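You operate a simulated robot arm through the tools that you are given. There is no shell and no other tool. Be economical: measure what you need, move in short steps, check, and stop when the job is done.

You run a simulated two-armed robot. Do the job below in one go: nothing can be reset, and whatever is moved stays where it is left.

TASK
Take the green bottle from the rubber mat of the sorting table and leave it on the third store shelf from the bottom. Take the folded blue rag and put it on the top of the white table. Open the blue-handled grate. The order is free. Set down upright: green bottle.

The check looks at the end state, three seconds after you hand in, the way a careful person would. Anything else that was tipped, shoved, dropped, spilled or broken makes it a failure.

THE ROBOT
Two 7-joint arms with two-finger parallel grippers on one trunk, on a base that drives. Base frame: it is fixed to the floor where the robot stands at the start and does not move with it; the origin is under the middle of the robot, x ahead of it, y to its left, z up; the surface under the hand at the start is at about z = 800. Lengths are in mm, angles in degrees, forces in N, time in s.
The left shoulder is at the start at [50, 168, 1032], the right one opposite. With the tool pointing down near the work surface each hand reaches from about 200 to 660 mm from the robot's upright axis, wherever it stands, measured 20 degrees to its own side. Places, roughly: blue-handled grate [7000, 2100, 200]; folded blue rag [750, -1500, 750]; third store shelf [-2900, 2200, 1100]; top of the white table [2700, 2300, 900]. Payload 1.57 kg a hand.
The tool frame of a hand sits at the grasp point between the pads (the TCP): z along the fingers, y along the line on which they close. The tips reach 30 mm beyond it. The gripper opens to 80 mm. The fingers are 17 mm wide and 12 mm thick; the gripper's body (40 by 82 mm) begins 80 mm behind the TCP.
Orientation is that of the tool frame in the base frame, as a unit quaternion [x, y, z, w]. With the fingers straight down and closing along the base's y, the tool's x points along the base's -x, its y along +y and its z along -z.

THE INTERFACE
- The arms move only by the tool play_rows. It takes "left_steps", "right_steps" or both (then of equal length, played together; a hand with none holds still); each is a list of rows, each an object (a shift or turn left out is 0, a gripper value left out holds the last) with "rot": the turn, a rotation vector about the base's x, y, z in degrees, a list of three; "dp": the shift along the base's x, y, z in mm, a list of three; "hand": the finger opening in mm, from 0 to 80. In form: [{"rot": [rx, ry, rz], "dp": [x, y, z], "hand": hand}, ...]. A call has 1 to 8 rows; each row is the pose to reach, as a shift and turn from the pose commanded when the call began. Rows are played at 5 a second. More than 50 mm and 8.6 degrees between two rows, or a gripper value outside its range, and nothing of the call is played. A pose out of reach is approached as far as the arm can. The call stops where the force on the tool passes 40 N (or 10 N more than at its start, if that is more) or the arm is blocked; 0.2 s more then pass. The fingers move at their own pace (about 45 mm/s each) and stop on an object; they squeeze with about 26 N. The grip force told is the motor's: it shows also when the fingers shut on nothing. Time passes only in rows, and 0.2 s behind the last, so rows that repeat a pose let the fingers close. The reply holds the time, the measured pose of the TCP, the force on the tool along the base axes, the opening and the grip force, in the units named above and with some noise, with the torque about the TCP (base axes, N m) and any sound that the robot's microphone picked up.
- Cameras (640 x 400 px; columns grow to the right, rows downward): "scene" is now at [131.5, 1.8, 1251.9]; the picture's right is [0.04, -1.00, 0.00], its down [-0.49, -0.02, -0.87] and it looks along [0.87, 0.04, -0.49] (base axes); focal length 275 px, centre (320, 200). "left" rides on the left gripper at [72, 7, -122] in its tool frame; the picture's right is [-0.09, 1.00, 0.00], its down [-0.84, -0.08, -0.54] and it looks along [-0.54, -0.05, 0.84] (tool axes); focal length 238 px, centre (320, 200). "right" rides on the right gripper at [72, -7, -122] in its tool frame; the picture's right is [0.09, 1.00, 0.00], its down [-0.84, 0.08, -0.54] and it looks along [-0.54, 0.05, 0.84] (tool axes); focal length 238 px, centre (320, 200). There is no depth. A picture from a camera that has moved, and an enlarged one, comes with that camera's place and axes in the base frame and with its lens.
- get_image(camera): a new picture of that camera. No time passes.
- lift_body(by): slides the trunk up (or, below 0, down) by that many mm; the arms and the scene camera ride with it, the base frame stays. It gives what a move gives, with no picture.
- roll_base(legs): drives the robot by 1 to 6 legs, each [ahead, left, turn to the left] in mm, mm and degrees, along the robot's own axes; the way and the turn of a leg run together, so that a leg with both is an arc; at most 1500 mm and 180 degrees a leg. The arms and the cameras ride along, it lands a little off, and it stops where it bumps. It gives what a move gives.
- aim_head(pan, tilt): turns the head with the scene camera to pan (to the left, within 80 degrees either way) and tilt (down, from -29 to 69), counted from straight ahead of the robot. It gives what a move gives.
- enlarge(camera, box): a new picture of the part [left, top, right, bottom] of that camera's present view, enlarged. No time passes.
- close_job(): hands the job in; it is judged then, once.

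Go step by step. Nothing tells you exact positions but the pictures and the camera data: compare them with the known pose of the tool, close in by small moves and look again before you grip or let go. The budget is 165 turns and 122 pictures, counting those below and the enlarged ones. Unless the task says otherwise, let go and move clear before handing in, and close with one line.

The tools are called after "Call:" as a command line: name --argument value ..., lists and objects as JSON in quotes. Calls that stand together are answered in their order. play_rows: Moves the arms, as the interface text tells. Its arguments: {"type":"object","properties":{"left_steps":{"type":"array"},"right_steps":{"type":"array"}},"required":[]} The other tools are called the same way: lift_body (by) slides the trunk up or down; roll_base (legs) drives the base; aim_head (pan, tilt) turns the head that bears the scene camera; get_image (camera) takes a picture; enlarge (camera, box) takes an enlarged picture of a part of a camera's view; close_job () hands the job in.

At the start:

```text
clock: 0.0
left_eef_pos: [444.0, 166.8, 1124.6]
left_orientation: [-0.001, 1.0, 0.0, 0.0]
left_ft_force: [-0.1, 0.2, 0.1]
left_ft_torque: [0.03, 0.0, -0.01]
left_gripper_width: 80.2
left_gripper_force: 0.0
right_eef_pos: [437.7, -180.5, 1081.9]
right_orientation: [0.0, 1.0, 0.0, 0.0]
right_ft_force: [0.2, -0.5, 0.2]
right_ft_torque: [0.01, 0.0, 0.03]
right_gripper_width: 80.0
right_gripper_force: 0.0
trunk travel left (down, up): [-200.0, 243.0]
robot x, y, heading: [-2.3, -2.2, -0.2]
head pan, tilt: [2.4, 29.2]
```

scene: 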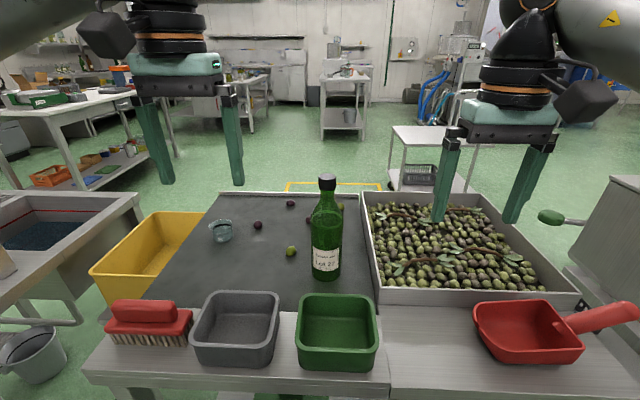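
right: 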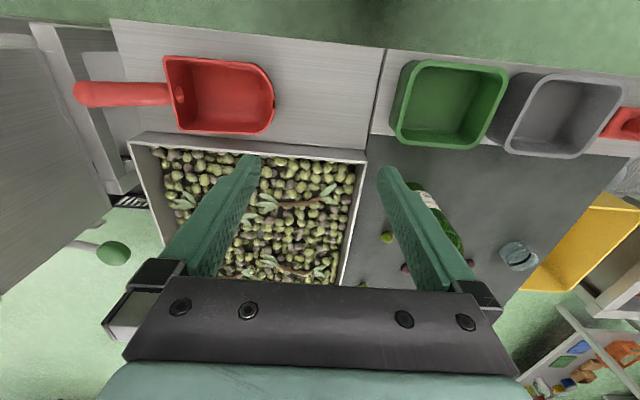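
left: 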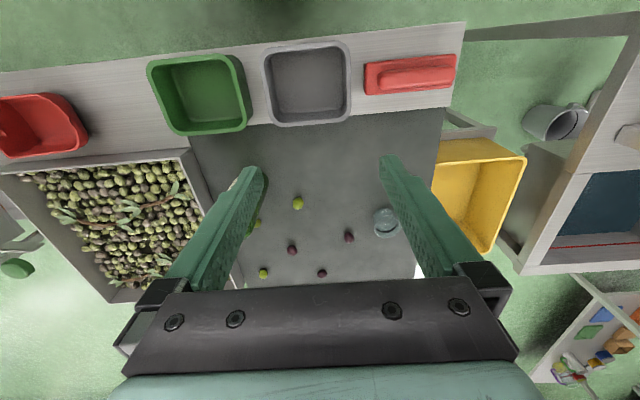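

I see the green bottle upright on the mat at about [620, 8], between the two hands. I'll enlarge it, then look around to the sides before moving anything.

Call:
enlarge --camera "scene" --box '[240, 160, 400, 300]'

Call:
aim_head --pan -65 --tilt 25

Call:
get_image --camera "scene"

Call:
aim_head --pan 75 --tilt 20

Call:
get_image --camera "scene"

```text
2.86 times, centred on (320, 230) of scene
camera zoom: at [131.5, 1.8, 1251.9], right [0.04, -1.0, 0.0], down [-0.49, -0.02, -0.87], along [0.87, 0.04, -0.49], focal length 787 px, centre (320, 114)
```

zoom: 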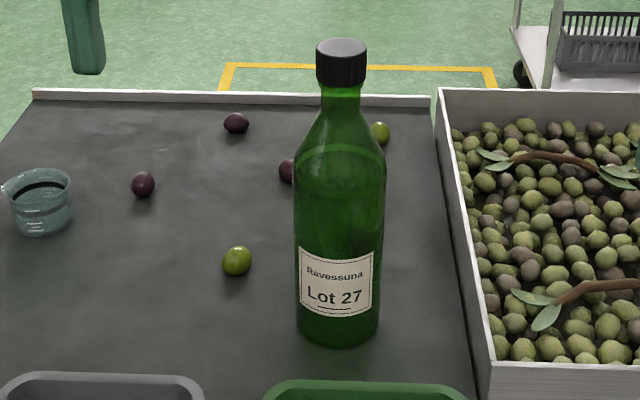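

```text
clock: 1.4
left_eef_pos: [444.6, 166.2, 1124.9]
left_orientation: [-0.001, 1.0, 0.0, 0.001]
left_ft_force: [-0.1, -0.5, 1.0]
left_ft_torque: [0.05, 0.01, -0.01]
left_gripper_width: 79.9
left_gripper_force: 0.1
right_eef_pos: [438.8, -179.9, 1080.8]
right_orientation: [0.0, 1.0, 0.0, 0.001]
right_ft_force: [0.2, 0.1, 0.2]
right_ft_torque: [0.0, -0.02, -0.01]
right_gripper_width: 79.8
right_gripper_force: 0.0
trunk travel left (down, up): [-200.0, 243.0]
robot x, y, heading: [-0.3, -2.8, -0.2]
head pan, tilt: [-65.0, 25.0]
```

```text
117 pictures are left
camera scene: at [79.8, -85.6, 1258.6], right [-0.91, -0.42, 0.0], down [-0.18, 0.38, -0.91], along [0.38, -0.82, -0.42], focal length 275 px, centre (320, 200)
```

scene: 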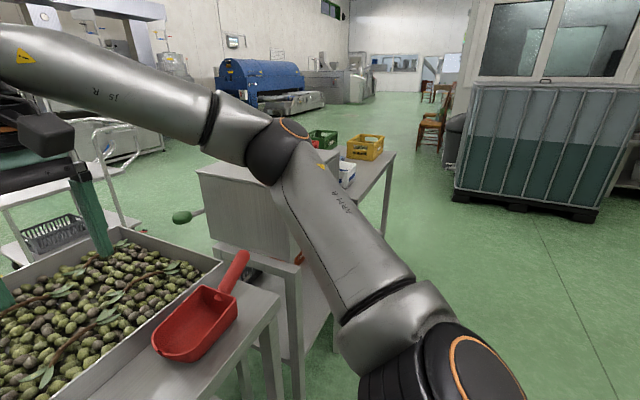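

```text
clock: 3.6
left_eef_pos: [442.9, 165.8, 1125.1]
left_orientation: [-0.001, 1.0, 0.0, 0.0]
left_ft_force: [0.3, 0.3, -0.7]
left_ft_torque: [-0.02, -0.02, 0.01]
left_gripper_width: 79.9
left_gripper_force: 0.0
right_eef_pos: [438.7, -180.2, 1081.1]
right_orientation: [0.0, 1.0, 0.0, 0.0]
right_ft_force: [0.6, -0.6, -0.1]
right_ft_torque: [-0.02, -0.01, 0.02]
right_gripper_width: 80.1
right_gripper_force: 0.1
trunk travel left (down, up): [-200.0, 243.0]
robot x, y, heading: [1.8, -2.4, -0.2]
head pan, tilt: [75.0, 20.0]
```

```text
116 pictures are left
camera scene: at [64.9, 87.8, 1266.7], right [0.97, -0.26, 0.0], down [-0.09, -0.33, -0.94], along [0.24, 0.91, -0.34], focal length 275 px, centre (320, 200)
```

scene: 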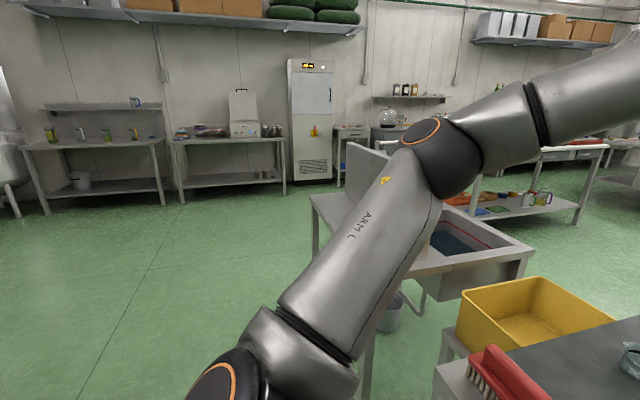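

The bottle is about 67 mm wide and 235 mm tall, so I'll grip its body with the left hand pitched 30° below horizontal. First I bring that hand in front of the bottle, clear of the bins.

Call:
play_rows --left_steps '[{"rot": [0, -7.5, 0], "dp": [0, -20, -20], "hand": 80}, {"rot": [0, -15, 0], "dp": [0, -40, -40]}, {"rot": [0, -22.5, 0], "dp": [0, -60, -65]}, {"rot": [0, -30, 0], "dp": [0, -80, -90]}, {"rot": [0, -37.5, 0], "dp": [0, -100, -115]}, {"rot": [0, -45, 0], "dp": [5, -120, -140]}, {"rot": [0, -52.5, 0], "dp": [10, -140, -165]}, {"rot": [0, -60, 0], "dp": [15, -158, -185]}]'

Call:
aim_head --pan 0 --tilt 30

Call:
get_image --camera "scene"

Call:
get_image --camera "left"

```text
clock: 5.4
left_eef_pos: [459.6, 8.0, 940.8]
left_orientation: [-0.001, 0.866, -0.001, 0.5]
left_ft_force: [0.3, -0.5, -0.6]
left_ft_torque: [-0.03, 0.0, 0.04]
left_gripper_width: 79.9
left_gripper_force: 0.0
right_eef_pos: [437.9, -181.1, 1082.1]
right_orientation: [0.0, 1.0, 0.0, 0.0]
right_ft_force: [1.0, 0.0, 0.1]
right_ft_torque: [-0.01, 0.0, -0.01]
right_gripper_width: 79.9
right_gripper_force: 0.0
trunk travel left (down, up): [-200.0, 243.0]
robot x, y, heading: [1.3, -3.3, -0.1]
head pan, tilt: [75.0, 20.0]
```

```text
clock: 6.9
left_eef_pos: [458.5, 8.7, 942.3]
left_orientation: [0.0, 0.866, 0.0, 0.5]
left_ft_force: [0.7, 0.2, -0.5]
left_ft_torque: [0.01, -0.02, 0.01]
left_gripper_width: 80.2
left_gripper_force: 0.1
right_eef_pos: [438.0, -181.3, 1081.0]
right_orientation: [0.0, 1.0, 0.0, 0.001]
right_ft_force: [-0.2, 0.1, 0.0]
right_ft_torque: [-0.03, -0.01, 0.01]
right_gripper_width: 80.1
right_gripper_force: 0.1
trunk travel left (down, up): [-200.0, 243.0]
robot x, y, heading: [0.1, 3.7, 0.1]
head pan, tilt: [0.0, 30.0]
```

```text
115 pictures are left
camera scene: at [131.2, -2.0, 1250.7], right [0.0, -1.0, 0.0], down [-0.5, 0.0, -0.87], along [0.87, 0.0, -0.5], focal length 275 px, centre (320, 200)
```

scene: 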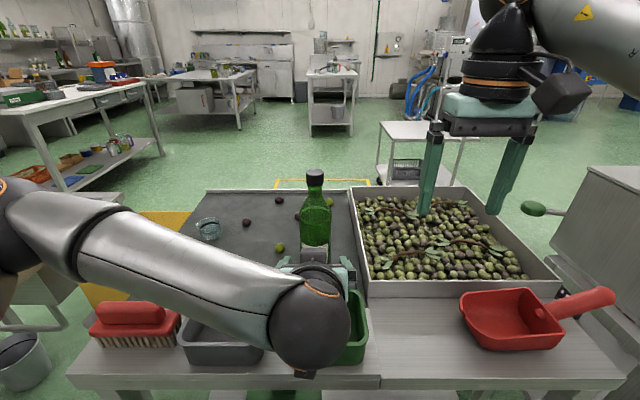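

```text
114 pictures are left
camera left: at [318.1, 14.5, 940.7], right [0.05, 1.0, 0.08], down [-0.05, -0.08, 1.0], along [1.0, -0.05, 0.05], focal length 238 px, centre (320, 200)
```

left: 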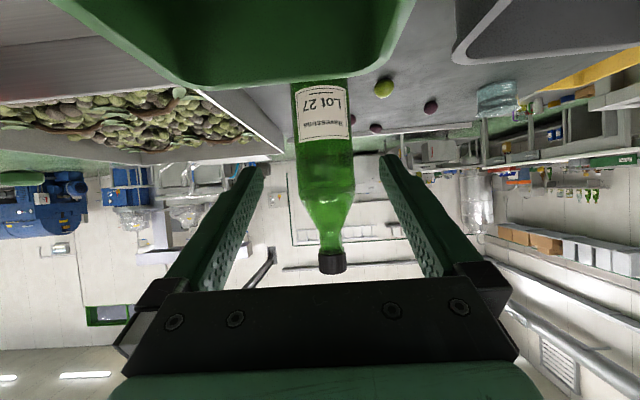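

The hand is in line with the bottle, which is at y≈11 with its straight body up to z≈935. I'll move in around it at z≈905 and check before closing.

Call:
play_rows --left_steps '[{"dp": [20, 2, -25]}, {"dp": [50, 2, -37]}, {"dp": [75, 2, -37]}, {"dp": [100, 2, -37]}, {"dp": [120, 2, -37]}, {"dp": [140, 2, -37]}, {"dp": [149, 2, -37]}]'

Call:
get_image --camera "left"

Call:
enlarge --camera "scene" --box '[240, 160, 400, 300]'

```text
clock: 8.5
left_eef_pos: [607.7, 9.6, 904.0]
left_orientation: [-0.001, 0.866, 0.0, 0.5]
left_ft_force: [0.9, 0.4, 0.3]
left_ft_torque: [-0.02, -0.01, -0.04]
left_gripper_width: 79.9
left_gripper_force: 0.1
right_eef_pos: [437.9, -180.8, 1081.0]
right_orientation: [0.001, 1.0, 0.001, 0.0]
right_ft_force: [0.0, 0.2, -0.1]
right_ft_torque: [-0.02, 0.02, 0.0]
right_gripper_width: 79.6
right_gripper_force: 0.2
trunk travel left (down, up): [-200.0, 243.0]
robot x, y, heading: [-2.0, 1.6, 0.3]
head pan, tilt: [0.0, 30.0]
```

```text
113 pictures are left
camera left: at [466.0, 16.2, 902.6], right [0.05, 1.0, 0.08], down [-0.05, -0.08, 1.0], along [1.0, -0.05, 0.05], focal length 238 px, centre (320, 200)
```

left: 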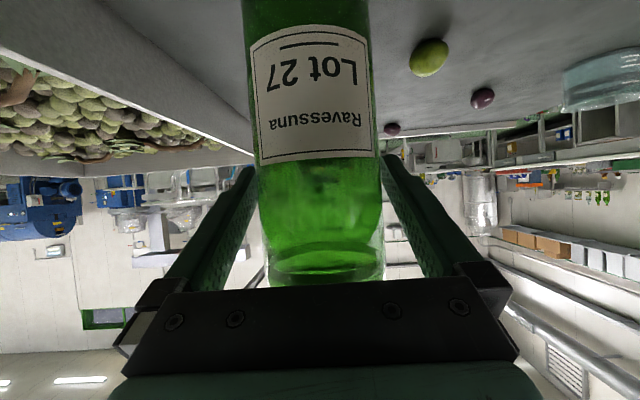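

```text
2.86 times, centred on (320, 230) of scene
camera zoom: at [131.3, -2.1, 1250.7], right [0.0, -1.0, 0.0], down [-0.5, 0.0, -0.87], along [0.87, 0.0, -0.5], focal length 787 px, centre (320, 114)
```

zoom: 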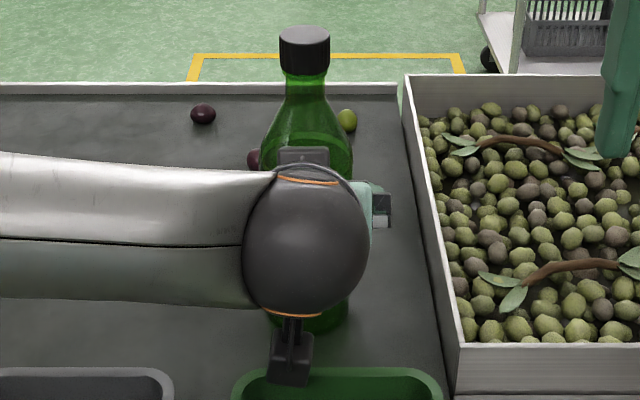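

The bottle stands centred between the fingers. I'll close on it.

Call:
play_rows --left_steps '[{"hand": 55}, {"hand": 55}, {"hand": 55}, {"hand": 55}]'

Call:
play_rows --left_steps '[{"dp": [0, 0, 10], "hand": 50}, {"dp": [0, 0, 30]}, {"dp": [0, 0, 60]}, {"dp": [0, 0, 90]}]'

Call:
get_image --camera "scene"

```text
clock: 9.5
left_eef_pos: [608.1, 10.7, 903.7]
left_orientation: [0.0, 0.866, 0.0, 0.5]
left_ft_force: [1.5, 0.7, -0.2]
left_ft_torque: [0.19, -0.12, -0.1]
left_gripper_width: 67.4
left_gripper_force: 26.1
right_eef_pos: [437.0, -180.2, 1081.4]
right_orientation: [0.001, 1.0, 0.0, 0.0]
right_ft_force: [0.4, 0.0, -0.5]
right_ft_torque: [0.03, 0.0, -0.01]
right_gripper_width: 79.9
right_gripper_force: 0.1
trunk travel left (down, up): [-200.0, 243.0]
robot x, y, heading: [-0.1, 0.4, 0.1]
head pan, tilt: [0.0, 30.0]
```

```text
clock: 10.5
left_eef_pos: [607.0, 10.8, 992.8]
left_orientation: [0.001, 0.866, -0.001, 0.5]
left_ft_force: [0.1, -0.3, -4.0]
left_ft_torque: [-0.02, -0.03, 0.02]
left_gripper_width: 67.6
left_gripper_force: 26.0
right_eef_pos: [437.6, -180.1, 1080.6]
right_orientation: [0.0, 1.0, 0.001, 0.0]
right_ft_force: [-0.2, 0.2, -0.3]
right_ft_torque: [-0.04, -0.03, -0.01]
right_gripper_width: 79.9
right_gripper_force: 0.0
trunk travel left (down, up): [-200.0, 243.0]
robot x, y, heading: [-1.3, -0.8, 0.1]
head pan, tilt: [0.0, 30.0]
```

```text
111 pictures are left
camera scene: at [131.5, -2.1, 1250.6], right [0.0, -1.0, 0.0], down [-0.5, 0.0, -0.87], along [0.87, 0.0, -0.5], focal length 275 px, centre (320, 200)
```

scene: 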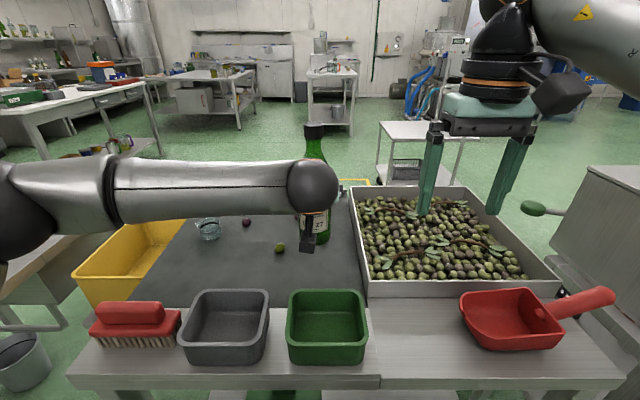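

The bottle is up (about 0.4 kg). I'll draw it in over the bins, back away from the table, turn toward the store shelf and look.

Call:
play_rows --left_steps '[{"dp": [-40, 10, 20]}, {"dp": [-80, 30, 30]}, {"dp": [-120, 50, 30]}, {"dp": [-160, 80, 30]}, {"dp": [-190, 110, 30]}]'

Call:
roll_base --legs '[[-400, 0, 0], [0, 0, 130]]'

Call:
aim_head --pan 0 --tilt 15

Call:
get_image --camera "scene"

```text
clock: 11.7
left_eef_pos: [417.8, 119.4, 1024.3]
left_orientation: [0.0, 0.866, 0.0, 0.5]
left_ft_force: [0.2, -0.5, -4.8]
left_ft_torque: [0.02, -0.05, 0.0]
left_gripper_width: 67.2
left_gripper_force: 25.6
right_eef_pos: [437.6, -179.7, 1080.6]
right_orientation: [0.0, 1.0, 0.0, 0.001]
right_ft_force: [-0.3, 0.6, 0.4]
right_ft_torque: [-0.02, -0.01, 0.0]
right_gripper_width: 80.0
right_gripper_force: 0.0
trunk travel left (down, up): [-200.0, 243.0]
robot x, y, heading: [-2.7, -1.8, 0.0]
head pan, tilt: [0.0, 30.0]
```

```text
clock: 19.5
left_eef_pos: [-758.8, 248.4, 1023.8]
left_orientation: [0.782, -0.372, -0.451, -0.215]
left_ft_force: [-0.1, -0.3, -4.3]
left_ft_torque: [0.0, -0.01, 0.01]
left_gripper_width: 67.3
left_gripper_force: 25.8
right_eef_pos: [-539.6, 452.5, 1080.7]
right_orientation: [0.904, -0.428, 0.0, 0.0]
right_ft_force: [-0.8, 0.0, 0.8]
right_ft_torque: [0.0, 0.0, 0.02]
right_gripper_width: 79.9
right_gripper_force: 0.2
trunk travel left (down, up): [-200.0, 243.0]
robot x, y, heading: [-403.5, -1.3, 129.4]
head pan, tilt: [0.0, 30.0]
```

```text
clock: 20.3
left_eef_pos: [-760.2, 247.5, 1024.6]
left_orientation: [0.783, -0.371, -0.451, -0.214]
left_ft_force: [-0.6, 0.3, -4.5]
left_ft_torque: [0.03, 0.03, -0.01]
left_gripper_width: 67.0
left_gripper_force: 26.1
right_eef_pos: [-539.7, 453.8, 1081.2]
right_orientation: [0.903, -0.429, 0.0, 0.0]
right_ft_force: [0.3, 0.5, 0.2]
right_ft_torque: [-0.01, 0.0, 0.02]
right_gripper_width: 80.1
right_gripper_force: 0.1
trunk travel left (down, up): [-200.0, 243.0]
robot x, y, heading: [-403.6, 1.7, 129.2]
head pan, tilt: [0.0, 15.0]
```

```text
110 pictures are left
camera scene: at [-486.5, 100.3, 1274.8], right [0.77, 0.63, 0.0], down [0.16, -0.2, -0.97], along [-0.61, 0.75, -0.26], focal length 275 px, centre (320, 200)
```

scene: 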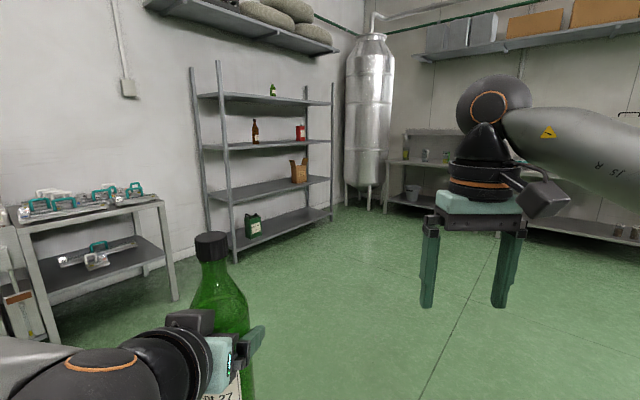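

The rack stands against the wall with its front near x≈-2700. The third shelf, at z≈1090, holds a dark bottle (y≈1950) and a red can (y≈2620), so the space around y≈2280 is free. I'll raise the trunk, drive there and face it.

Call:
lift_body --by 220

Call:
roll_base --legs '[[0, 0, -3], [1350, 0, 0], [1250, 0, 0], [0, 0, 54]]'

Call:
aim_head --pan 0 --tilt 15

Call:
get_image --camera "scene"

```text
clock: 22.6
left_eef_pos: [-759.1, 248.0, 1242.2]
left_orientation: [0.783, -0.371, -0.451, -0.214]
left_ft_force: [0.0, 1.3, -4.2]
left_ft_torque: [0.0, 0.04, -0.04]
left_gripper_width: 67.2
left_gripper_force: 25.9
right_eef_pos: [-541.4, 452.8, 1301.5]
right_orientation: [0.903, -0.429, 0.0, 0.0]
right_ft_force: [-0.7, -0.2, 0.4]
right_ft_torque: [0.04, -0.01, -0.01]
right_gripper_width: 79.7
right_gripper_force: 0.0
trunk travel left (down, up): [-420.0, 23.0]
robot x, y, heading: [-401.3, 0.1, 129.2]
head pan, tilt: [0.0, 15.0]
```

```text
clock: 38.2
left_eef_pos: [-2385.3, 1915.3, 1243.6]
left_orientation: [0.865, 0.031, -0.5, 0.017]
left_ft_force: [-0.6, -0.5, -4.6]
left_ft_torque: [0.01, -0.01, 0.01]
left_gripper_width: 67.2
left_gripper_force: 26.3
right_eef_pos: [-2426.3, 2211.3, 1301.1]
right_orientation: [0.999, 0.035, 0.0, 0.0]
right_ft_force: [-0.1, 1.1, -1.0]
right_ft_torque: [-0.04, 0.0, -0.02]
right_gripper_width: 79.9
right_gripper_force: 0.1
trunk travel left (down, up): [-420.0, 23.0]
robot x, y, heading: [-1975.7, 2065.7, -176.0]
head pan, tilt: [0.0, 15.0]
```

```text
clock: 38.8
left_eef_pos: [-2384.9, 1915.6, 1245.5]
left_orientation: [0.866, 0.031, -0.499, 0.017]
left_ft_force: [-0.2, -0.5, -4.8]
left_ft_torque: [0.01, 0.02, -0.05]
left_gripper_width: 66.9
left_gripper_force: 25.6
right_eef_pos: [-2425.8, 2212.7, 1301.8]
right_orientation: [0.999, 0.035, 0.0, 0.001]
right_ft_force: [0.4, -0.2, 0.3]
right_ft_torque: [0.01, 0.0, -0.01]
right_gripper_width: 80.1
right_gripper_force: 0.1
trunk travel left (down, up): [-420.0, 23.0]
robot x, y, heading: [-1978.4, 2064.9, -176.2]
head pan, tilt: [0.0, 15.0]
```

```text
109 pictures are left
camera scene: at [-2108.5, 2051.6, 1494.8], right [-0.07, 1.0, 0.0], down [0.26, 0.02, -0.97], along [-0.96, -0.07, -0.26], focal length 275 px, centre (320, 200)
```

scene: 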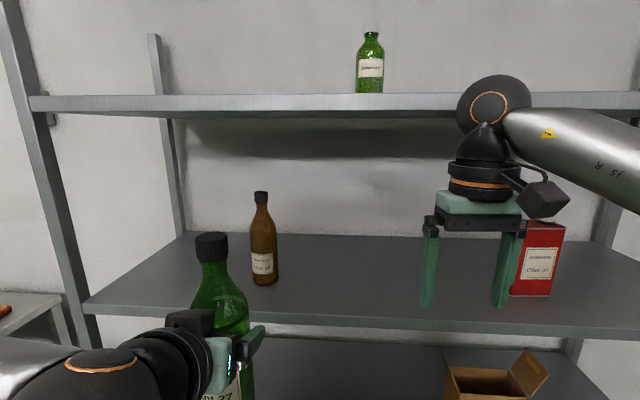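

Third shelf spans about x -2600 to -3075, with the dark bottle at [-2735, 1860] and the red can at [-2730, 2525]. I'll set the green bottle at about [-2740, 2190], after pulling back the right hand and lining up the base.

Call:
play_rows --right_steps '[{"dp": [45, 0, 0]}, {"dp": [90, 0, 0]}, {"dp": [140, 0, 0]}]'

Call:
roll_base --legs '[[140, -150, -3.8]]'

Call:
get_image --camera "scene"

Call:
get_image --camera "left"

```text
clock: 39.6
left_eef_pos: [-2384.8, 1916.5, 1244.0]
left_orientation: [0.865, 0.03, -0.5, 0.017]
left_ft_force: [0.6, -0.5, -3.6]
left_ft_torque: [-0.04, 0.03, 0.01]
left_gripper_width: 67.2
left_gripper_force: 26.4
right_eef_pos: [-2286.0, 2211.3, 1301.1]
right_orientation: [0.999, 0.035, 0.0, 0.0]
right_ft_force: [-0.8, 0.7, 0.0]
right_ft_torque: [-0.01, 0.0, 0.0]
right_gripper_width: 80.2
right_gripper_force: 0.1
trunk travel left (down, up): [-420.0, 23.0]
robot x, y, heading: [-1973.5, 2060.3, -176.1]
head pan, tilt: [0.0, 15.0]
```

```text
clock: 41.5
left_eef_pos: [-2539.9, 2084.2, 1243.5]
left_orientation: [0.866, 0.002, -0.499, 0.001]
left_ft_force: [-0.2, 0.7, -4.1]
left_ft_torque: [0.0, 0.01, 0.0]
left_gripper_width: 67.2
left_gripper_force: 25.6
right_eef_pos: [-2422.6, 2371.0, 1301.0]
right_orientation: [1.0, 0.002, 0.0, 0.0]
right_ft_force: [0.3, -0.1, 0.0]
right_ft_torque: [-0.01, -0.02, 0.01]
right_gripper_width: 80.3
right_gripper_force: 0.1
trunk travel left (down, up): [-420.0, 23.0]
robot x, y, heading: [-2123.5, 2206.3, -180.0]
head pan, tilt: [0.0, 15.0]
```

```text
108 pictures are left
camera scene: at [-2254.6, 2201.8, 1494.8], right [0.0, 1.0, 0.0], down [0.26, 0.0, -0.97], along [-0.97, 0.0, -0.26], focal length 275 px, centre (320, 200)
```

scene: 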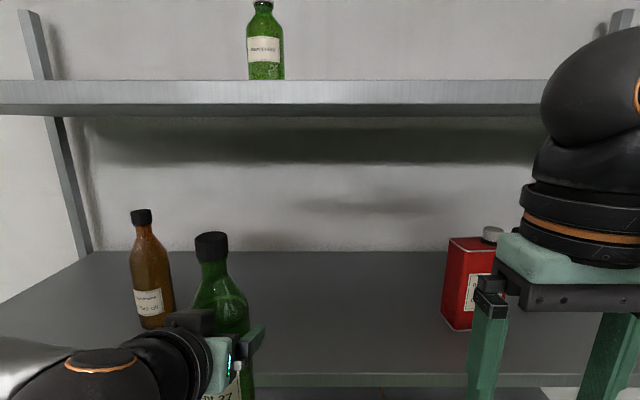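

```text
107 pictures are left
camera left: at [-2398.3, 2077.6, 1242.4], right [-0.04, -1.0, 0.08], down [0.05, 0.08, 1.0], along [-1.0, 0.05, 0.05], focal length 238 px, centre (320, 200)
```

left: 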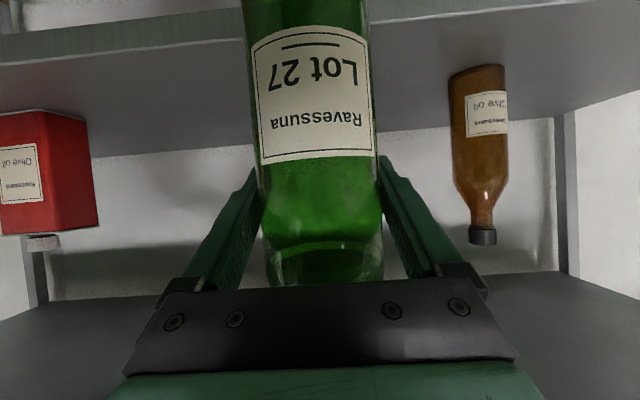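

The shelf surface measures z≈1105 with its front edge at x≈-2615, and the bottle's bottom is now near 1139. I'll raise a bit, shift to y≈2190 and reach in.

Call:
play_rows --left_steps '[{"dp": [0, 20, 30]}, {"dp": [0, 60, 30]}, {"dp": [-20, 100, 30]}, {"dp": [-60, 106, 30]}, {"dp": [-100, 106, 30]}, {"dp": [-140, 106, 30]}, {"dp": [-180, 106, 30]}, {"dp": [-210, 106, 30]}]'

Call:
get_image --camera "scene"

Call:
get_image --camera "left"

```text
clock: 43.3
left_eef_pos: [-2752.1, 2190.5, 1272.9]
left_orientation: [0.867, 0.001, -0.499, 0.0]
left_ft_force: [-0.1, 0.6, -5.1]
left_ft_torque: [0.03, 0.0, 0.02]
left_gripper_width: 67.3
left_gripper_force: 25.9
right_eef_pos: [-2423.2, 2372.3, 1301.3]
right_orientation: [1.0, 0.001, 0.0, 0.0]
right_ft_force: [0.0, -0.1, 0.7]
right_ft_torque: [-0.03, 0.01, -0.01]
right_gripper_width: 80.0
right_gripper_force: 0.0
trunk travel left (down, up): [-420.0, 23.0]
robot x, y, heading: [-2123.9, 2203.8, -179.6]
head pan, tilt: [0.0, 15.0]
```

```text
106 pictures are left
camera scene: at [-2254.8, 2201.6, 1494.8], right [0.0, 1.0, 0.0], down [0.26, 0.0, -0.97], along [-0.97, 0.0, -0.26], focal length 275 px, centre (320, 200)
```

scene: 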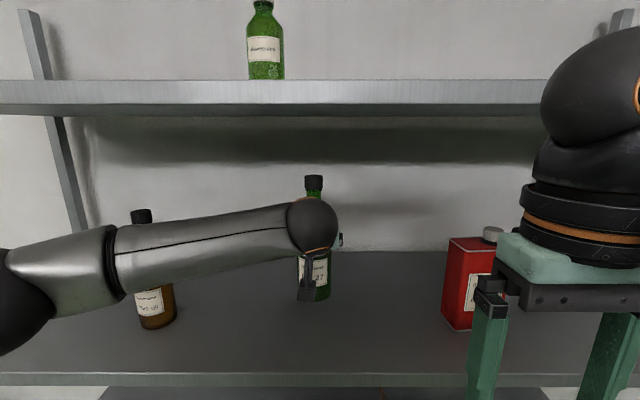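

```text
105 pictures are left
camera left: at [-2609.3, 2184.1, 1271.8], right [-0.04, -1.0, 0.08], down [0.05, 0.08, 1.0], along [-1.0, 0.05, 0.05], focal length 238 px, centre (320, 200)
```

left: 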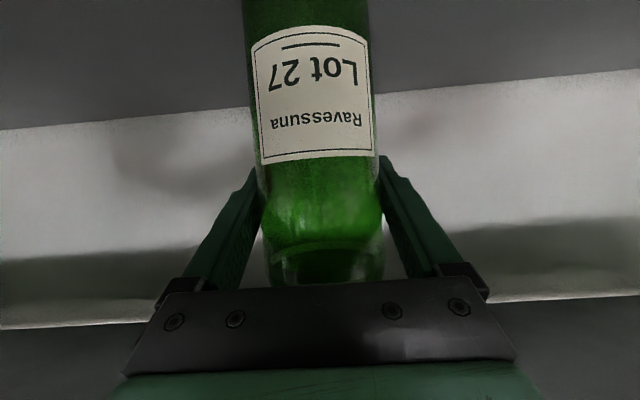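

The bottle is over the shelf between its neighbours. I'll lower it gently.

Call:
play_rows --left_steps '[{"dp": [0, 0, -15]}, {"dp": [0, 0, -30]}, {"dp": [0, 0, -40]}, {"dp": [0, 0, -46]}, {"dp": [0, 0, -50]}]'

Call:
enlarge --camera "scene" --box '[240, 160, 400, 400]'

```text
clock: 44.5
left_eef_pos: [-2750.2, 2190.0, 1224.0]
left_orientation: [0.866, 0.0, -0.5, -0.001]
left_ft_force: [-0.2, 0.6, -5.4]
left_ft_torque: [0.02, 0.01, 0.0]
left_gripper_width: 67.1
left_gripper_force: 26.2
right_eef_pos: [-2422.1, 2372.1, 1300.5]
right_orientation: [1.0, 0.003, 0.0, -0.001]
right_ft_force: [-0.2, -0.5, -0.3]
right_ft_torque: [-0.03, 0.02, 0.02]
right_gripper_width: 79.8
right_gripper_force: 0.1
trunk travel left (down, up): [-420.0, 23.0]
robot x, y, heading: [-2122.1, 2206.9, -179.8]
head pan, tilt: [0.0, 15.0]
```

```text
1.67 times, centred on (320, 280) of scene
camera zoom: at [-2254.5, 2201.5, 1494.8], right [0.0, 1.0, 0.0], down [0.26, 0.0, -0.97], along [-0.97, 0.0, -0.26], focal length 459 px, centre (320, 67)
```

zoom: 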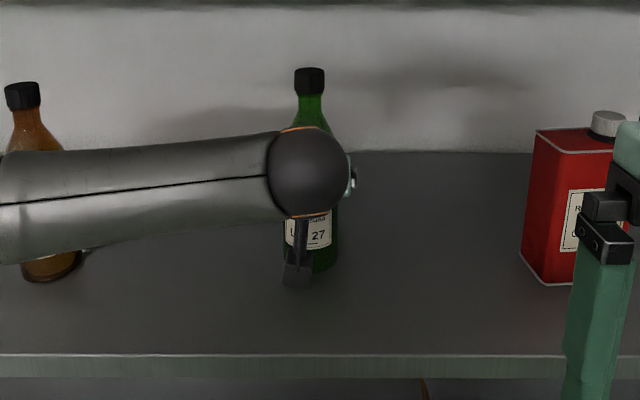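

No contact yet, so I'll keep lowering in small steps.

Call:
play_rows --left_steps '[{"dp": [0, 0, -3]}, {"dp": [0, 0, -6]}, {"dp": [0, 0, -9]}, {"dp": [0, 0, -11]}, {"dp": [0, 0, -13]}]'

```text
clock: 45.7
left_eef_pos: [-2750.3, 2189.6, 1209.9]
left_orientation: [0.866, 0.0, -0.5, -0.001]
left_ft_force: [0.2, 0.3, -3.6]
left_ft_torque: [0.0, 0.0, 0.02]
left_gripper_width: 67.4
left_gripper_force: 26.0
right_eef_pos: [-2422.3, 2372.0, 1301.5]
right_orientation: [1.0, 0.002, 0.0, 0.0]
right_ft_force: [-0.2, -0.8, -0.2]
right_ft_torque: [0.01, 0.04, -0.02]
right_gripper_width: 80.0
right_gripper_force: 0.0
trunk travel left (down, up): [-420.0, 23.0]
robot x, y, heading: [-2123.2, 2205.0, -179.8]
head pan, tilt: [0.0, 15.0]
```

Call:
play_rows --left_steps '[{"dp": [0, 0, -2]}, {"dp": [0, 0, -4]}, {"dp": [0, 0, -6]}]'

Call:
enlarge --camera "scene" --box '[240, 160, 400, 400]'

```text
clock: 46.5
left_eef_pos: [-2750.5, 2189.0, 1205.4]
left_orientation: [0.866, 0.002, -0.5, 0.0]
left_ft_force: [0.1, 0.2, -4.5]
left_ft_torque: [0.02, -0.02, -0.01]
left_gripper_width: 67.5
left_gripper_force: 26.4
right_eef_pos: [-2422.6, 2371.4, 1301.5]
right_orientation: [1.0, 0.002, 0.0, 0.0]
right_ft_force: [0.0, 0.6, 1.2]
right_ft_torque: [-0.01, -0.01, 0.01]
right_gripper_width: 79.9
right_gripper_force: 0.0
trunk travel left (down, up): [-420.0, 23.0]
robot x, y, heading: [-2119.5, 2204.8, -180.0]
head pan, tilt: [0.0, 15.0]
```

```text
1.67 times, centred on (320, 280) of scene
camera zoom: at [-2254.4, 2201.5, 1494.8], right [0.0, 1.0, 0.0], down [0.26, 0.0, -0.97], along [-0.97, 0.0, -0.26], focal length 459 px, centre (320, 67)
```

zoom: 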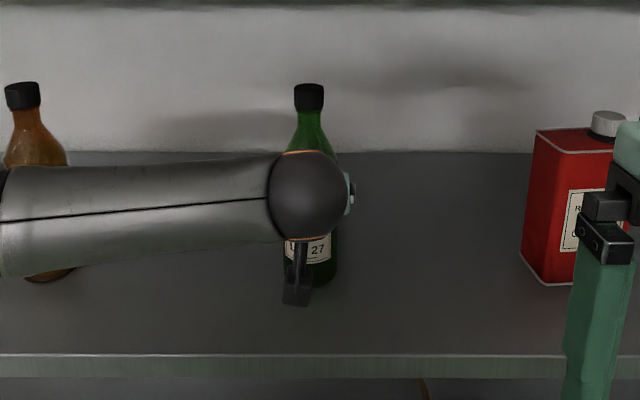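

Still carrying its full weight; a few more small steps.

Call:
play_rows --left_steps '[{"dp": [0, 0, -2]}, {"dp": [0, 0, -3.5]}, {"dp": [0, 0, -5]}, {"dp": [0, 0, -6]}]'

```text
clock: 47.5
left_eef_pos: [-2749.5, 2190.5, 1201.0]
left_orientation: [0.864, 0.001, -0.503, 0.0]
left_ft_force: [-0.7, -1.8, 16.3]
left_ft_torque: [-0.28, 0.0, 0.24]
left_gripper_width: 66.6
left_gripper_force: 25.3
right_eef_pos: [-2421.0, 2372.0, 1302.3]
right_orientation: [1.0, 0.002, -0.001, 0.001]
right_ft_force: [-0.8, -0.8, -0.2]
right_ft_torque: [0.02, 0.02, -0.01]
right_gripper_width: 80.1
right_gripper_force: 0.1
trunk travel left (down, up): [-420.0, 23.0]
robot x, y, heading: [-2124.9, 2206.7, -179.8]
head pan, tilt: [0.0, 15.0]
```

It is on the shelf now (upward force 16 N). I'll ease off slightly, open, and pull straight back.

Call:
play_rows --left_steps '[{"dp": [0, 0, 1.5]}, {"dp": [0, 0, 1.5], "hand": 80}, {"dp": [0, 0, 1.5]}, {"dp": [0, 0, 1.5]}]'

Call:
play_rows --left_steps '[{"dp": [10, 0, 0]}, {"dp": [25, 0, 0]}, {"dp": [50, 0, 0]}, {"dp": [90, 0, 0]}, {"dp": [130, 0, 5]}, {"dp": [170, 0, 10]}, {"dp": [210, -20, 20]}, {"dp": [240, -50, 30]}]'

Call:
get_image --camera "scene"

```text
clock: 48.5
left_eef_pos: [-2748.2, 2190.5, 1200.4]
left_orientation: [0.867, 0.001, -0.499, 0.0]
left_ft_force: [0.3, 0.2, 0.2]
left_ft_torque: [-0.02, 0.0, -0.02]
left_gripper_width: 79.7
left_gripper_force: 0.0
right_eef_pos: [-2422.1, 2371.7, 1300.9]
right_orientation: [1.0, 0.001, -0.001, 0.0]
right_ft_force: [0.1, 0.1, -0.4]
right_ft_torque: [-0.02, 0.0, 0.02]
right_gripper_width: 80.0
right_gripper_force: 0.0
trunk travel left (down, up): [-420.0, 23.0]
robot x, y, heading: [-2120.5, 2203.8, -180.0]
head pan, tilt: [0.0, 15.0]
```

```text
clock: 50.3
left_eef_pos: [-2510.1, 2137.8, 1231.6]
left_orientation: [0.866, 0.002, -0.5, 0.0]
left_ft_force: [-0.3, -0.7, -0.2]
left_ft_torque: [-0.03, -0.03, -0.05]
left_gripper_width: 80.0
left_gripper_force: 0.0
right_eef_pos: [-2422.8, 2370.9, 1301.3]
right_orientation: [1.0, 0.001, 0.0, 0.0]
right_ft_force: [0.8, 0.0, -0.6]
right_ft_torque: [0.05, 0.04, -0.04]
right_gripper_width: 80.0
right_gripper_force: 0.0
trunk travel left (down, up): [-420.0, 23.0]
robot x, y, heading: [-2120.4, 2202.5, -179.7]
head pan, tilt: [0.0, 15.0]
```

```text
102 pictures are left
camera scene: at [-2253.4, 2200.7, 1494.9], right [0.0, 1.0, 0.0], down [0.26, 0.0, -0.97], along [-0.97, 0.0, -0.26], focal length 275 px, centre (320, 200)
```

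scene: 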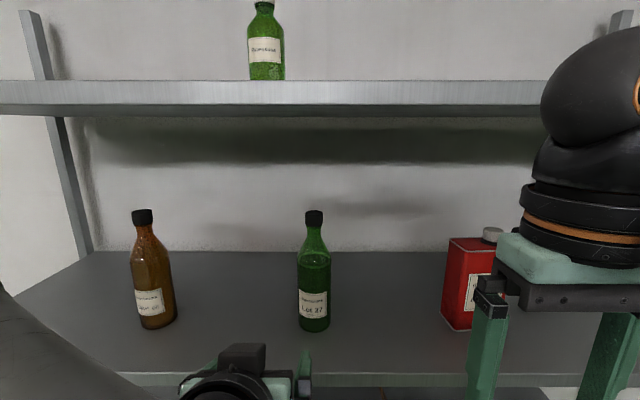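

The bottle stands upright on the third shelf. Next is the rag: I back off, lower the trunk, and drive toward the side table at about [700, -1550].

Call:
roll_base --legs '[[-250, 0, 0], [0, 0, 112.6], [1250, 0, 0], [1250, 0, 0], [1190, 0, 0], [0, 0, 67]]'

Call:
lift_body --by -220

Call:
aim_head --pan 0 --tilt 25

Call:
get_image --camera "scene"

```text
clock: 77.3
left_eef_pos: [97.1, -1068.4, 1231.3]
left_orientation: [-0.011, 0.866, 0.006, 0.5]
left_ft_force: [-0.7, 0.0, -0.3]
left_ft_torque: [0.02, 0.0, 0.0]
left_gripper_width: 80.2
left_gripper_force: 0.0
right_eef_pos: [14.0, -1301.8, 1300.7]
right_orientation: [-0.014, 1.0, -0.001, 0.001]
right_ft_force: [-1.1, 0.4, 0.0]
right_ft_torque: [-0.02, -0.02, 0.01]
right_gripper_width: 80.1
right_gripper_force: 0.0
trunk travel left (down, up): [-420.0, 23.0]
robot x, y, heading: [-293.1, -1141.1, 1.7]
head pan, tilt: [0.0, 15.0]
```

```text
clock: 79.6
left_eef_pos: [96.5, -1069.0, 1011.4]
left_orientation: [-0.012, 0.866, 0.006, 0.5]
left_ft_force: [-0.8, -0.8, -0.2]
left_ft_torque: [-0.01, 0.02, 0.02]
left_gripper_width: 80.0
left_gripper_force: 0.0
right_eef_pos: [15.3, -1303.1, 1082.0]
right_orientation: [-0.013, 1.0, 0.0, 0.0]
right_ft_force: [0.0, -0.3, -0.6]
right_ft_torque: [-0.01, -0.03, -0.04]
right_gripper_width: 80.3
right_gripper_force: 0.1
trunk travel left (down, up): [-200.0, 243.0]
robot x, y, heading: [-293.3, -1141.7, 1.4]
head pan, tilt: [0.0, 15.0]
```

```text
clock: 80.3
left_eef_pos: [97.2, -1069.1, 1011.0]
left_orientation: [-0.011, 0.866, 0.006, 0.499]
left_ft_force: [0.2, 0.3, -0.5]
left_ft_torque: [-0.01, -0.01, 0.02]
left_gripper_width: 80.1
left_gripper_force: 0.0
right_eef_pos: [14.6, -1303.1, 1082.2]
right_orientation: [-0.012, 1.0, -0.001, 0.0]
right_ft_force: [0.1, -0.2, -0.6]
right_ft_torque: [0.0, -0.01, 0.02]
right_gripper_width: 80.0
right_gripper_force: 0.0
trunk travel left (down, up): [-200.0, 243.0]
robot x, y, heading: [-293.7, -1142.4, 1.7]
head pan, tilt: [0.0, 25.0]
```

```text
101 pictures are left
camera scene: at [-157.3, -1141.0, 1258.7], right [0.03, -1.0, 0.0], down [-0.42, -0.01, -0.91], along [0.91, 0.02, -0.42], focal length 275 px, centre (320, 200)
```

scene: 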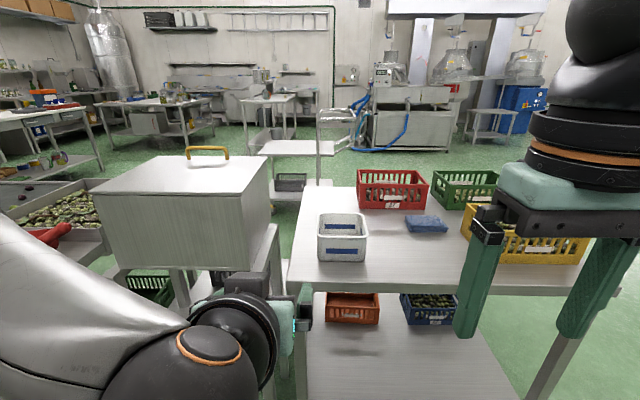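

The blue rag lies on the side table at about [752, -1513, 750], between a white tub, a red crate and a yellow crate. I'll zoom in to see its size.

Call:
enlarge --camera "scene" --box '[350, 160, 510, 260]'

```text
4.00 times, centred on (430, 210) of scene
camera zoom: at [-157.3, -1141.0, 1258.7], right [0.03, -1.0, 0.0], down [-0.42, -0.01, -0.91], along [0.91, 0.02, -0.42], focal length 1102 px, centre (-120, 160)
```

zoom: 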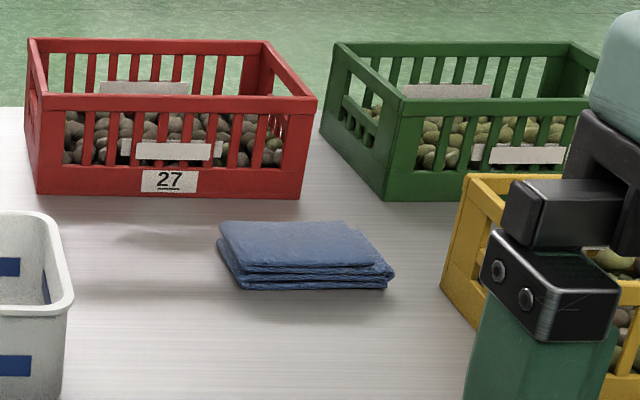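

The rag looks about 140 × 85 × 22 mm. I'll tuck the left hand back and drive nearer, with the rag ahead of the right arm.

Call:
play_rows --left_steps '[{"dp": [-40, 0, 20]}, {"dp": [-80, 0, 40]}, {"dp": [-120, 0, 60]}]'

Call:
roll_base --legs '[[0, -200, -1.5], [340, 0, 0]]'

Call:
aim_head --pan -10 --tilt 40

Call:
get_image --camera "scene"

Call:
get_image --camera "right"

```text
clock: 81.1
left_eef_pos: [-10.2, -1064.4, 1070.4]
left_orientation: [-0.022, 0.861, 0.013, 0.508]
left_ft_force: [33.4, 5.5, -3.8]
left_ft_torque: [0.0, -0.47, -0.72]
left_gripper_width: 80.0
left_gripper_force: 0.0
right_eef_pos: [15.0, -1302.3, 1082.3]
right_orientation: [-0.013, 1.0, 0.0, 0.0]
right_ft_force: [-0.1, 0.5, 0.1]
right_ft_torque: [0.01, 0.03, 0.01]
right_gripper_width: 79.9
right_gripper_force: 0.1
trunk travel left (down, up): [-200.0, 243.0]
robot x, y, heading: [-288.4, -1142.5, 1.7]
head pan, tilt: [0.0, 25.0]
stopped in row 3 (left hand): the force on the tool passed its limit at 178 N (the readings are from after the stop); the commanded pose is now the measured one
```

```text
clock: 82.0
left_eef_pos: [-10.2, -1068.9, 1071.7]
left_orientation: [-0.023, 0.861, 0.014, 0.508]
left_ft_force: [2.8, 0.4, 0.5]
left_ft_torque: [-0.02, -0.09, -0.21]
left_gripper_width: 80.3
left_gripper_force: 0.1
right_eef_pos: [15.0, -1307.2, 1081.1]
right_orientation: [-0.015, 1.0, 0.001, -0.001]
right_ft_force: [-0.1, -0.1, 0.2]
right_ft_torque: [0.0, 0.02, -0.01]
right_gripper_width: 80.1
right_gripper_force: 0.1
trunk travel left (down, up): [-200.0, 243.0]
robot x, y, heading: [-291.1, -1147.4, 1.4]
head pan, tilt: [0.0, 25.0]
stopped in leg 1: the force on the tool passed its limit at 46 N (the readings are from after the stop); the commanded pose is now the measured one
```

```text
clock: 82.7
left_eef_pos: [-10.3, -1069.8, 1069.8]
left_orientation: [-0.02, 0.861, 0.014, 0.508]
left_ft_force: [7.2, -2.7, -2.5]
left_ft_torque: [0.09, -0.47, 0.56]
left_gripper_width: 80.2
left_gripper_force: 0.0
right_eef_pos: [14.4, -1309.6, 1081.2]
right_orientation: [-0.014, 1.0, 0.0, 0.0]
right_ft_force: [-0.3, 0.0, -0.8]
right_ft_torque: [-0.01, 0.01, -0.01]
right_gripper_width: 80.1
right_gripper_force: 0.1
trunk travel left (down, up): [-200.0, 243.0]
robot x, y, heading: [-290.6, -1149.9, 1.6]
head pan, tilt: [-10.0, 40.0]
```

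```text
99 pictures are left
camera scene: at [-164.1, -1160.0, 1237.4], right [-0.13, -0.99, 0.0], down [-0.62, 0.08, -0.78], along [0.78, -0.1, -0.62], focal length 275 px, centre (320, 200)
```

scene: 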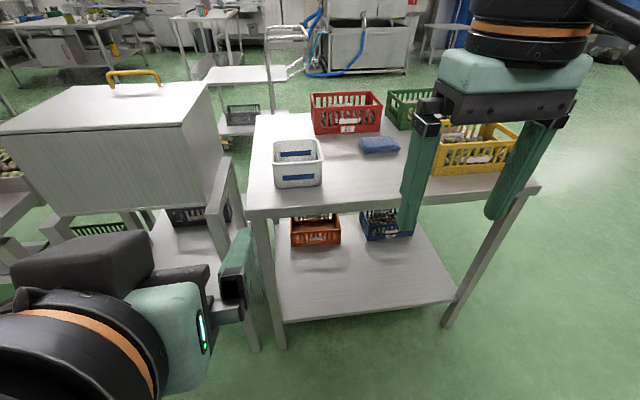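

```text
98 pictures are left
camera right: at [-57.1, -1316.8, 1204.7], right [-0.12, 0.99, 0.0], down [0.83, 0.1, 0.54], along [0.54, 0.06, -0.84], focal length 238 px, centre (320, 200)
```

right: 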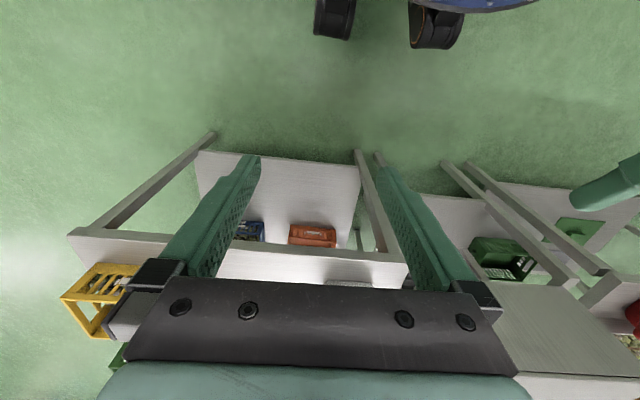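

The left wrist touched the robot's own trunk when pulled back, and nothing else is near it. I'll move it forward and out to the left.

Call:
play_rows --left_steps '[{"dp": [40, 0, 0]}, {"dp": [70, 30, 0]}, {"dp": [70, 70, 20]}, {"dp": [50, 110, 50]}, {"dp": [40, 130, 80]}]'

```text
refused: row 4 steps farther than a row can; nothing moved
```

Call:
play_rows --left_steps '[{"dp": [40, 0, 0]}, {"dp": [70, 30, 0]}, {"dp": [70, 60, 20]}, {"dp": [60, 90, 40]}, {"dp": [50, 115, 60]}, {"dp": [40, 130, 80]}]'

Call:
roll_base --legs '[[0, -200, -1.5], [340, 0, 0]]'

Call:
get_image --camera "scene"

Call:
get_image --camera "right"

```text
clock: 84.1
left_eef_pos: [30.0, -939.9, 1150.7]
left_orientation: [-0.021, 0.861, 0.013, 0.508]
left_ft_force: [0.5, -0.4, 0.0]
left_ft_torque: [0.01, 0.0, 0.03]
left_gripper_width: 80.1
left_gripper_force: 0.2
right_eef_pos: [16.0, -1309.2, 1081.4]
right_orientation: [-0.013, 1.0, 0.0, 0.0]
right_ft_force: [-0.5, -0.6, -0.2]
right_ft_torque: [-0.01, 0.03, 0.05]
right_gripper_width: 79.7
right_gripper_force: 0.1
trunk travel left (down, up): [-200.0, 243.0]
robot x, y, heading: [-294.8, -1145.1, 1.6]
head pan, tilt: [-10.0, 40.0]
```

```text
clock: 88.4
left_eef_pos: [379.1, -1148.1, 1150.1]
left_orientation: [-0.013, 0.861, 0.007, 0.509]
left_ft_force: [0.3, 0.0, 0.2]
left_ft_torque: [0.03, -0.02, 0.03]
left_gripper_width: 79.9
left_gripper_force: 0.0
right_eef_pos: [356.3, -1516.5, 1080.9]
right_orientation: [-0.004, 1.0, 0.0, -0.001]
right_ft_force: [0.9, 0.1, 1.1]
right_ft_torque: [0.03, -0.01, 0.0]
right_gripper_width: 79.9
right_gripper_force: 0.1
trunk travel left (down, up): [-200.0, 243.0]
robot x, y, heading: [54.3, -1351.1, 0.5]
head pan, tilt: [-10.0, 40.0]
```

```text
97 pictures are left
camera scene: at [179.9, -1365.8, 1235.3], right [-0.17, -0.99, 0.0], down [-0.63, 0.11, -0.77], along [0.76, -0.13, -0.64], focal length 275 px, centre (320, 200)
```

scene: 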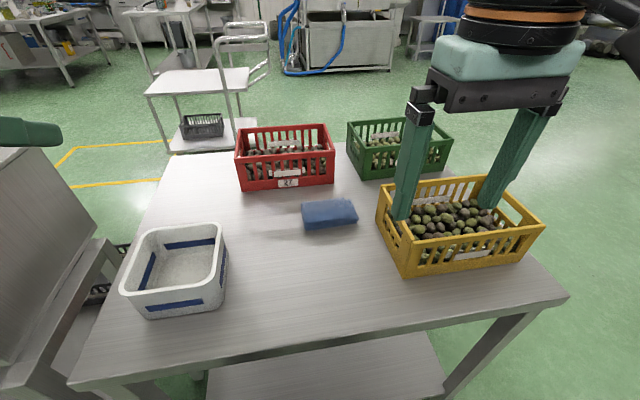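

```text
96 pictures are left
camera right: at [284.8, -1523.2, 1204.6], right [-0.1, 1.0, 0.0], down [0.84, 0.08, 0.54], along [0.54, 0.05, -0.84], focal length 238 px, centre (320, 200)
```

right: 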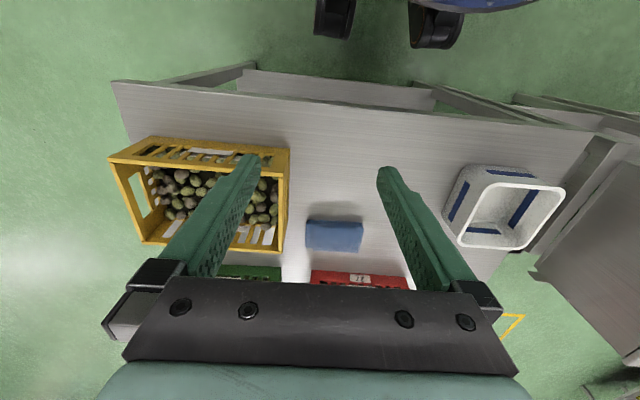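

Triangulating from three views puts the rag at x 605–670, y -1526…-1405, top z≈820. It fits lengthwise between the fingers if they close along x. I'll turn the right hand by -90° and bring it above the rag.

Call:
play_rows --right_steps '[{"rot": [0, 0, -8.5], "dp": [30, 6, 0]}, {"rot": [0, 0, -17], "dp": [65, 12, 0]}, {"rot": [0, 0, -25.5], "dp": [100, 18, 0]}, {"rot": [0, 0, -34], "dp": [135, 25, 0]}, {"rot": [0, 0, -42.5], "dp": [170, 32, 0]}, {"rot": [0, 0, -51], "dp": [205, 39, 0]}, {"rot": [0, 0, -59.5], "dp": [240, 46, 0]}, {"rot": [0, 0, -68], "dp": [270, 51, 0]}]'

Call:
play_rows --right_steps '[{"rot": [0, 0, -8], "dp": [5, 0, -30]}, {"rot": [0, 0, -16], "dp": [10, 0, -70]}, {"rot": [0, 0, -22], "dp": [11, 0, -110]}, {"rot": [0, 0, -22], "dp": [11, 0, -130]}]'

Call:
get_image --camera "right"

Call:
get_image --camera "scene"

```text
clock: 90.2
left_eef_pos: [379.6, -1150.2, 1151.0]
left_orientation: [-0.014, 0.861, 0.009, 0.509]
left_ft_force: [-0.1, -0.3, 0.5]
left_ft_torque: [0.02, -0.04, 0.04]
left_gripper_width: 80.2
left_gripper_force: 0.1
right_eef_pos: [602.2, -1465.6, 1079.1]
right_orientation: [0.547, 0.837, -0.001, -0.003]
right_ft_force: [-0.9, -0.3, 0.1]
right_ft_torque: [0.05, -0.04, 0.01]
right_gripper_width: 79.9
right_gripper_force: 0.0
right hand out of reach, approached as far as the arm can: row 8
trunk travel left (down, up): [-200.0, 243.0]
robot x, y, heading: [56.9, -1347.3, 0.4]
head pan, tilt: [-10.0, 40.0]
```

```text
clock: 91.2
left_eef_pos: [378.7, -1148.7, 1150.8]
left_orientation: [-0.014, 0.861, 0.009, 0.509]
left_ft_force: [-1.0, 0.8, -0.6]
left_ft_torque: [0.0, 0.01, 0.02]
left_gripper_width: 80.0
left_gripper_force: 0.0
right_eef_pos: [614.9, -1461.3, 949.3]
right_orientation: [0.705, 0.709, 0.0, 0.0]
right_ft_force: [0.4, -0.6, -1.3]
right_ft_torque: [0.03, 0.0, 0.01]
right_gripper_width: 79.9
right_gripper_force: 0.0
trunk travel left (down, up): [-200.0, 243.0]
robot x, y, heading: [49.5, -1348.0, 0.2]
head pan, tilt: [-10.0, 40.0]
```

```text
95 pictures are left
camera right: at [607.7, -1389.4, 1071.7], right [1.0, 0.1, 0.0], down [0.08, -0.84, 0.54], along [0.05, -0.54, -0.84], focal length 238 px, centre (320, 200)
```

right: 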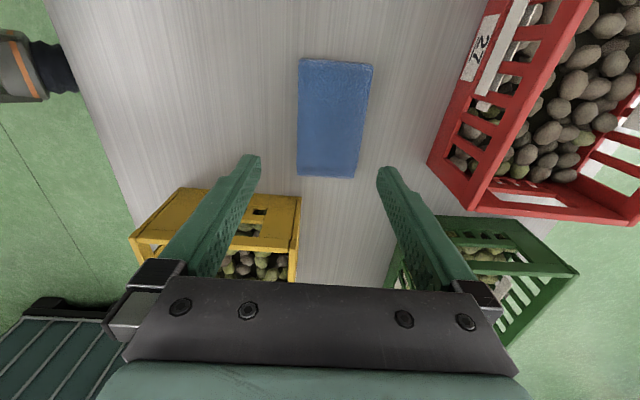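

```text
94 pictures are left
camera scene: at [179.7, -1365.8, 1235.3], right [-0.17, -0.99, 0.0], down [-0.63, 0.11, -0.77], along [0.76, -0.13, -0.64], focal length 275 px, centre (320, 200)
```

scene: 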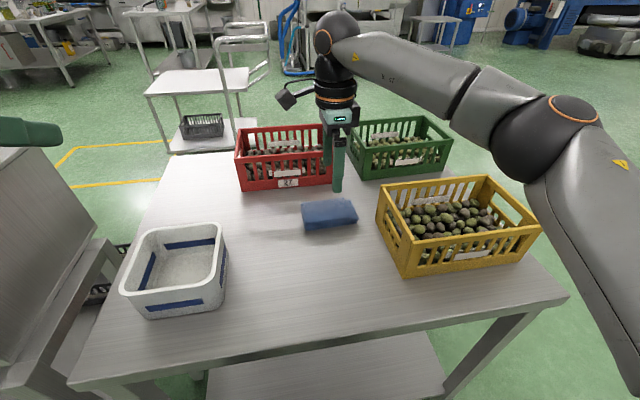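

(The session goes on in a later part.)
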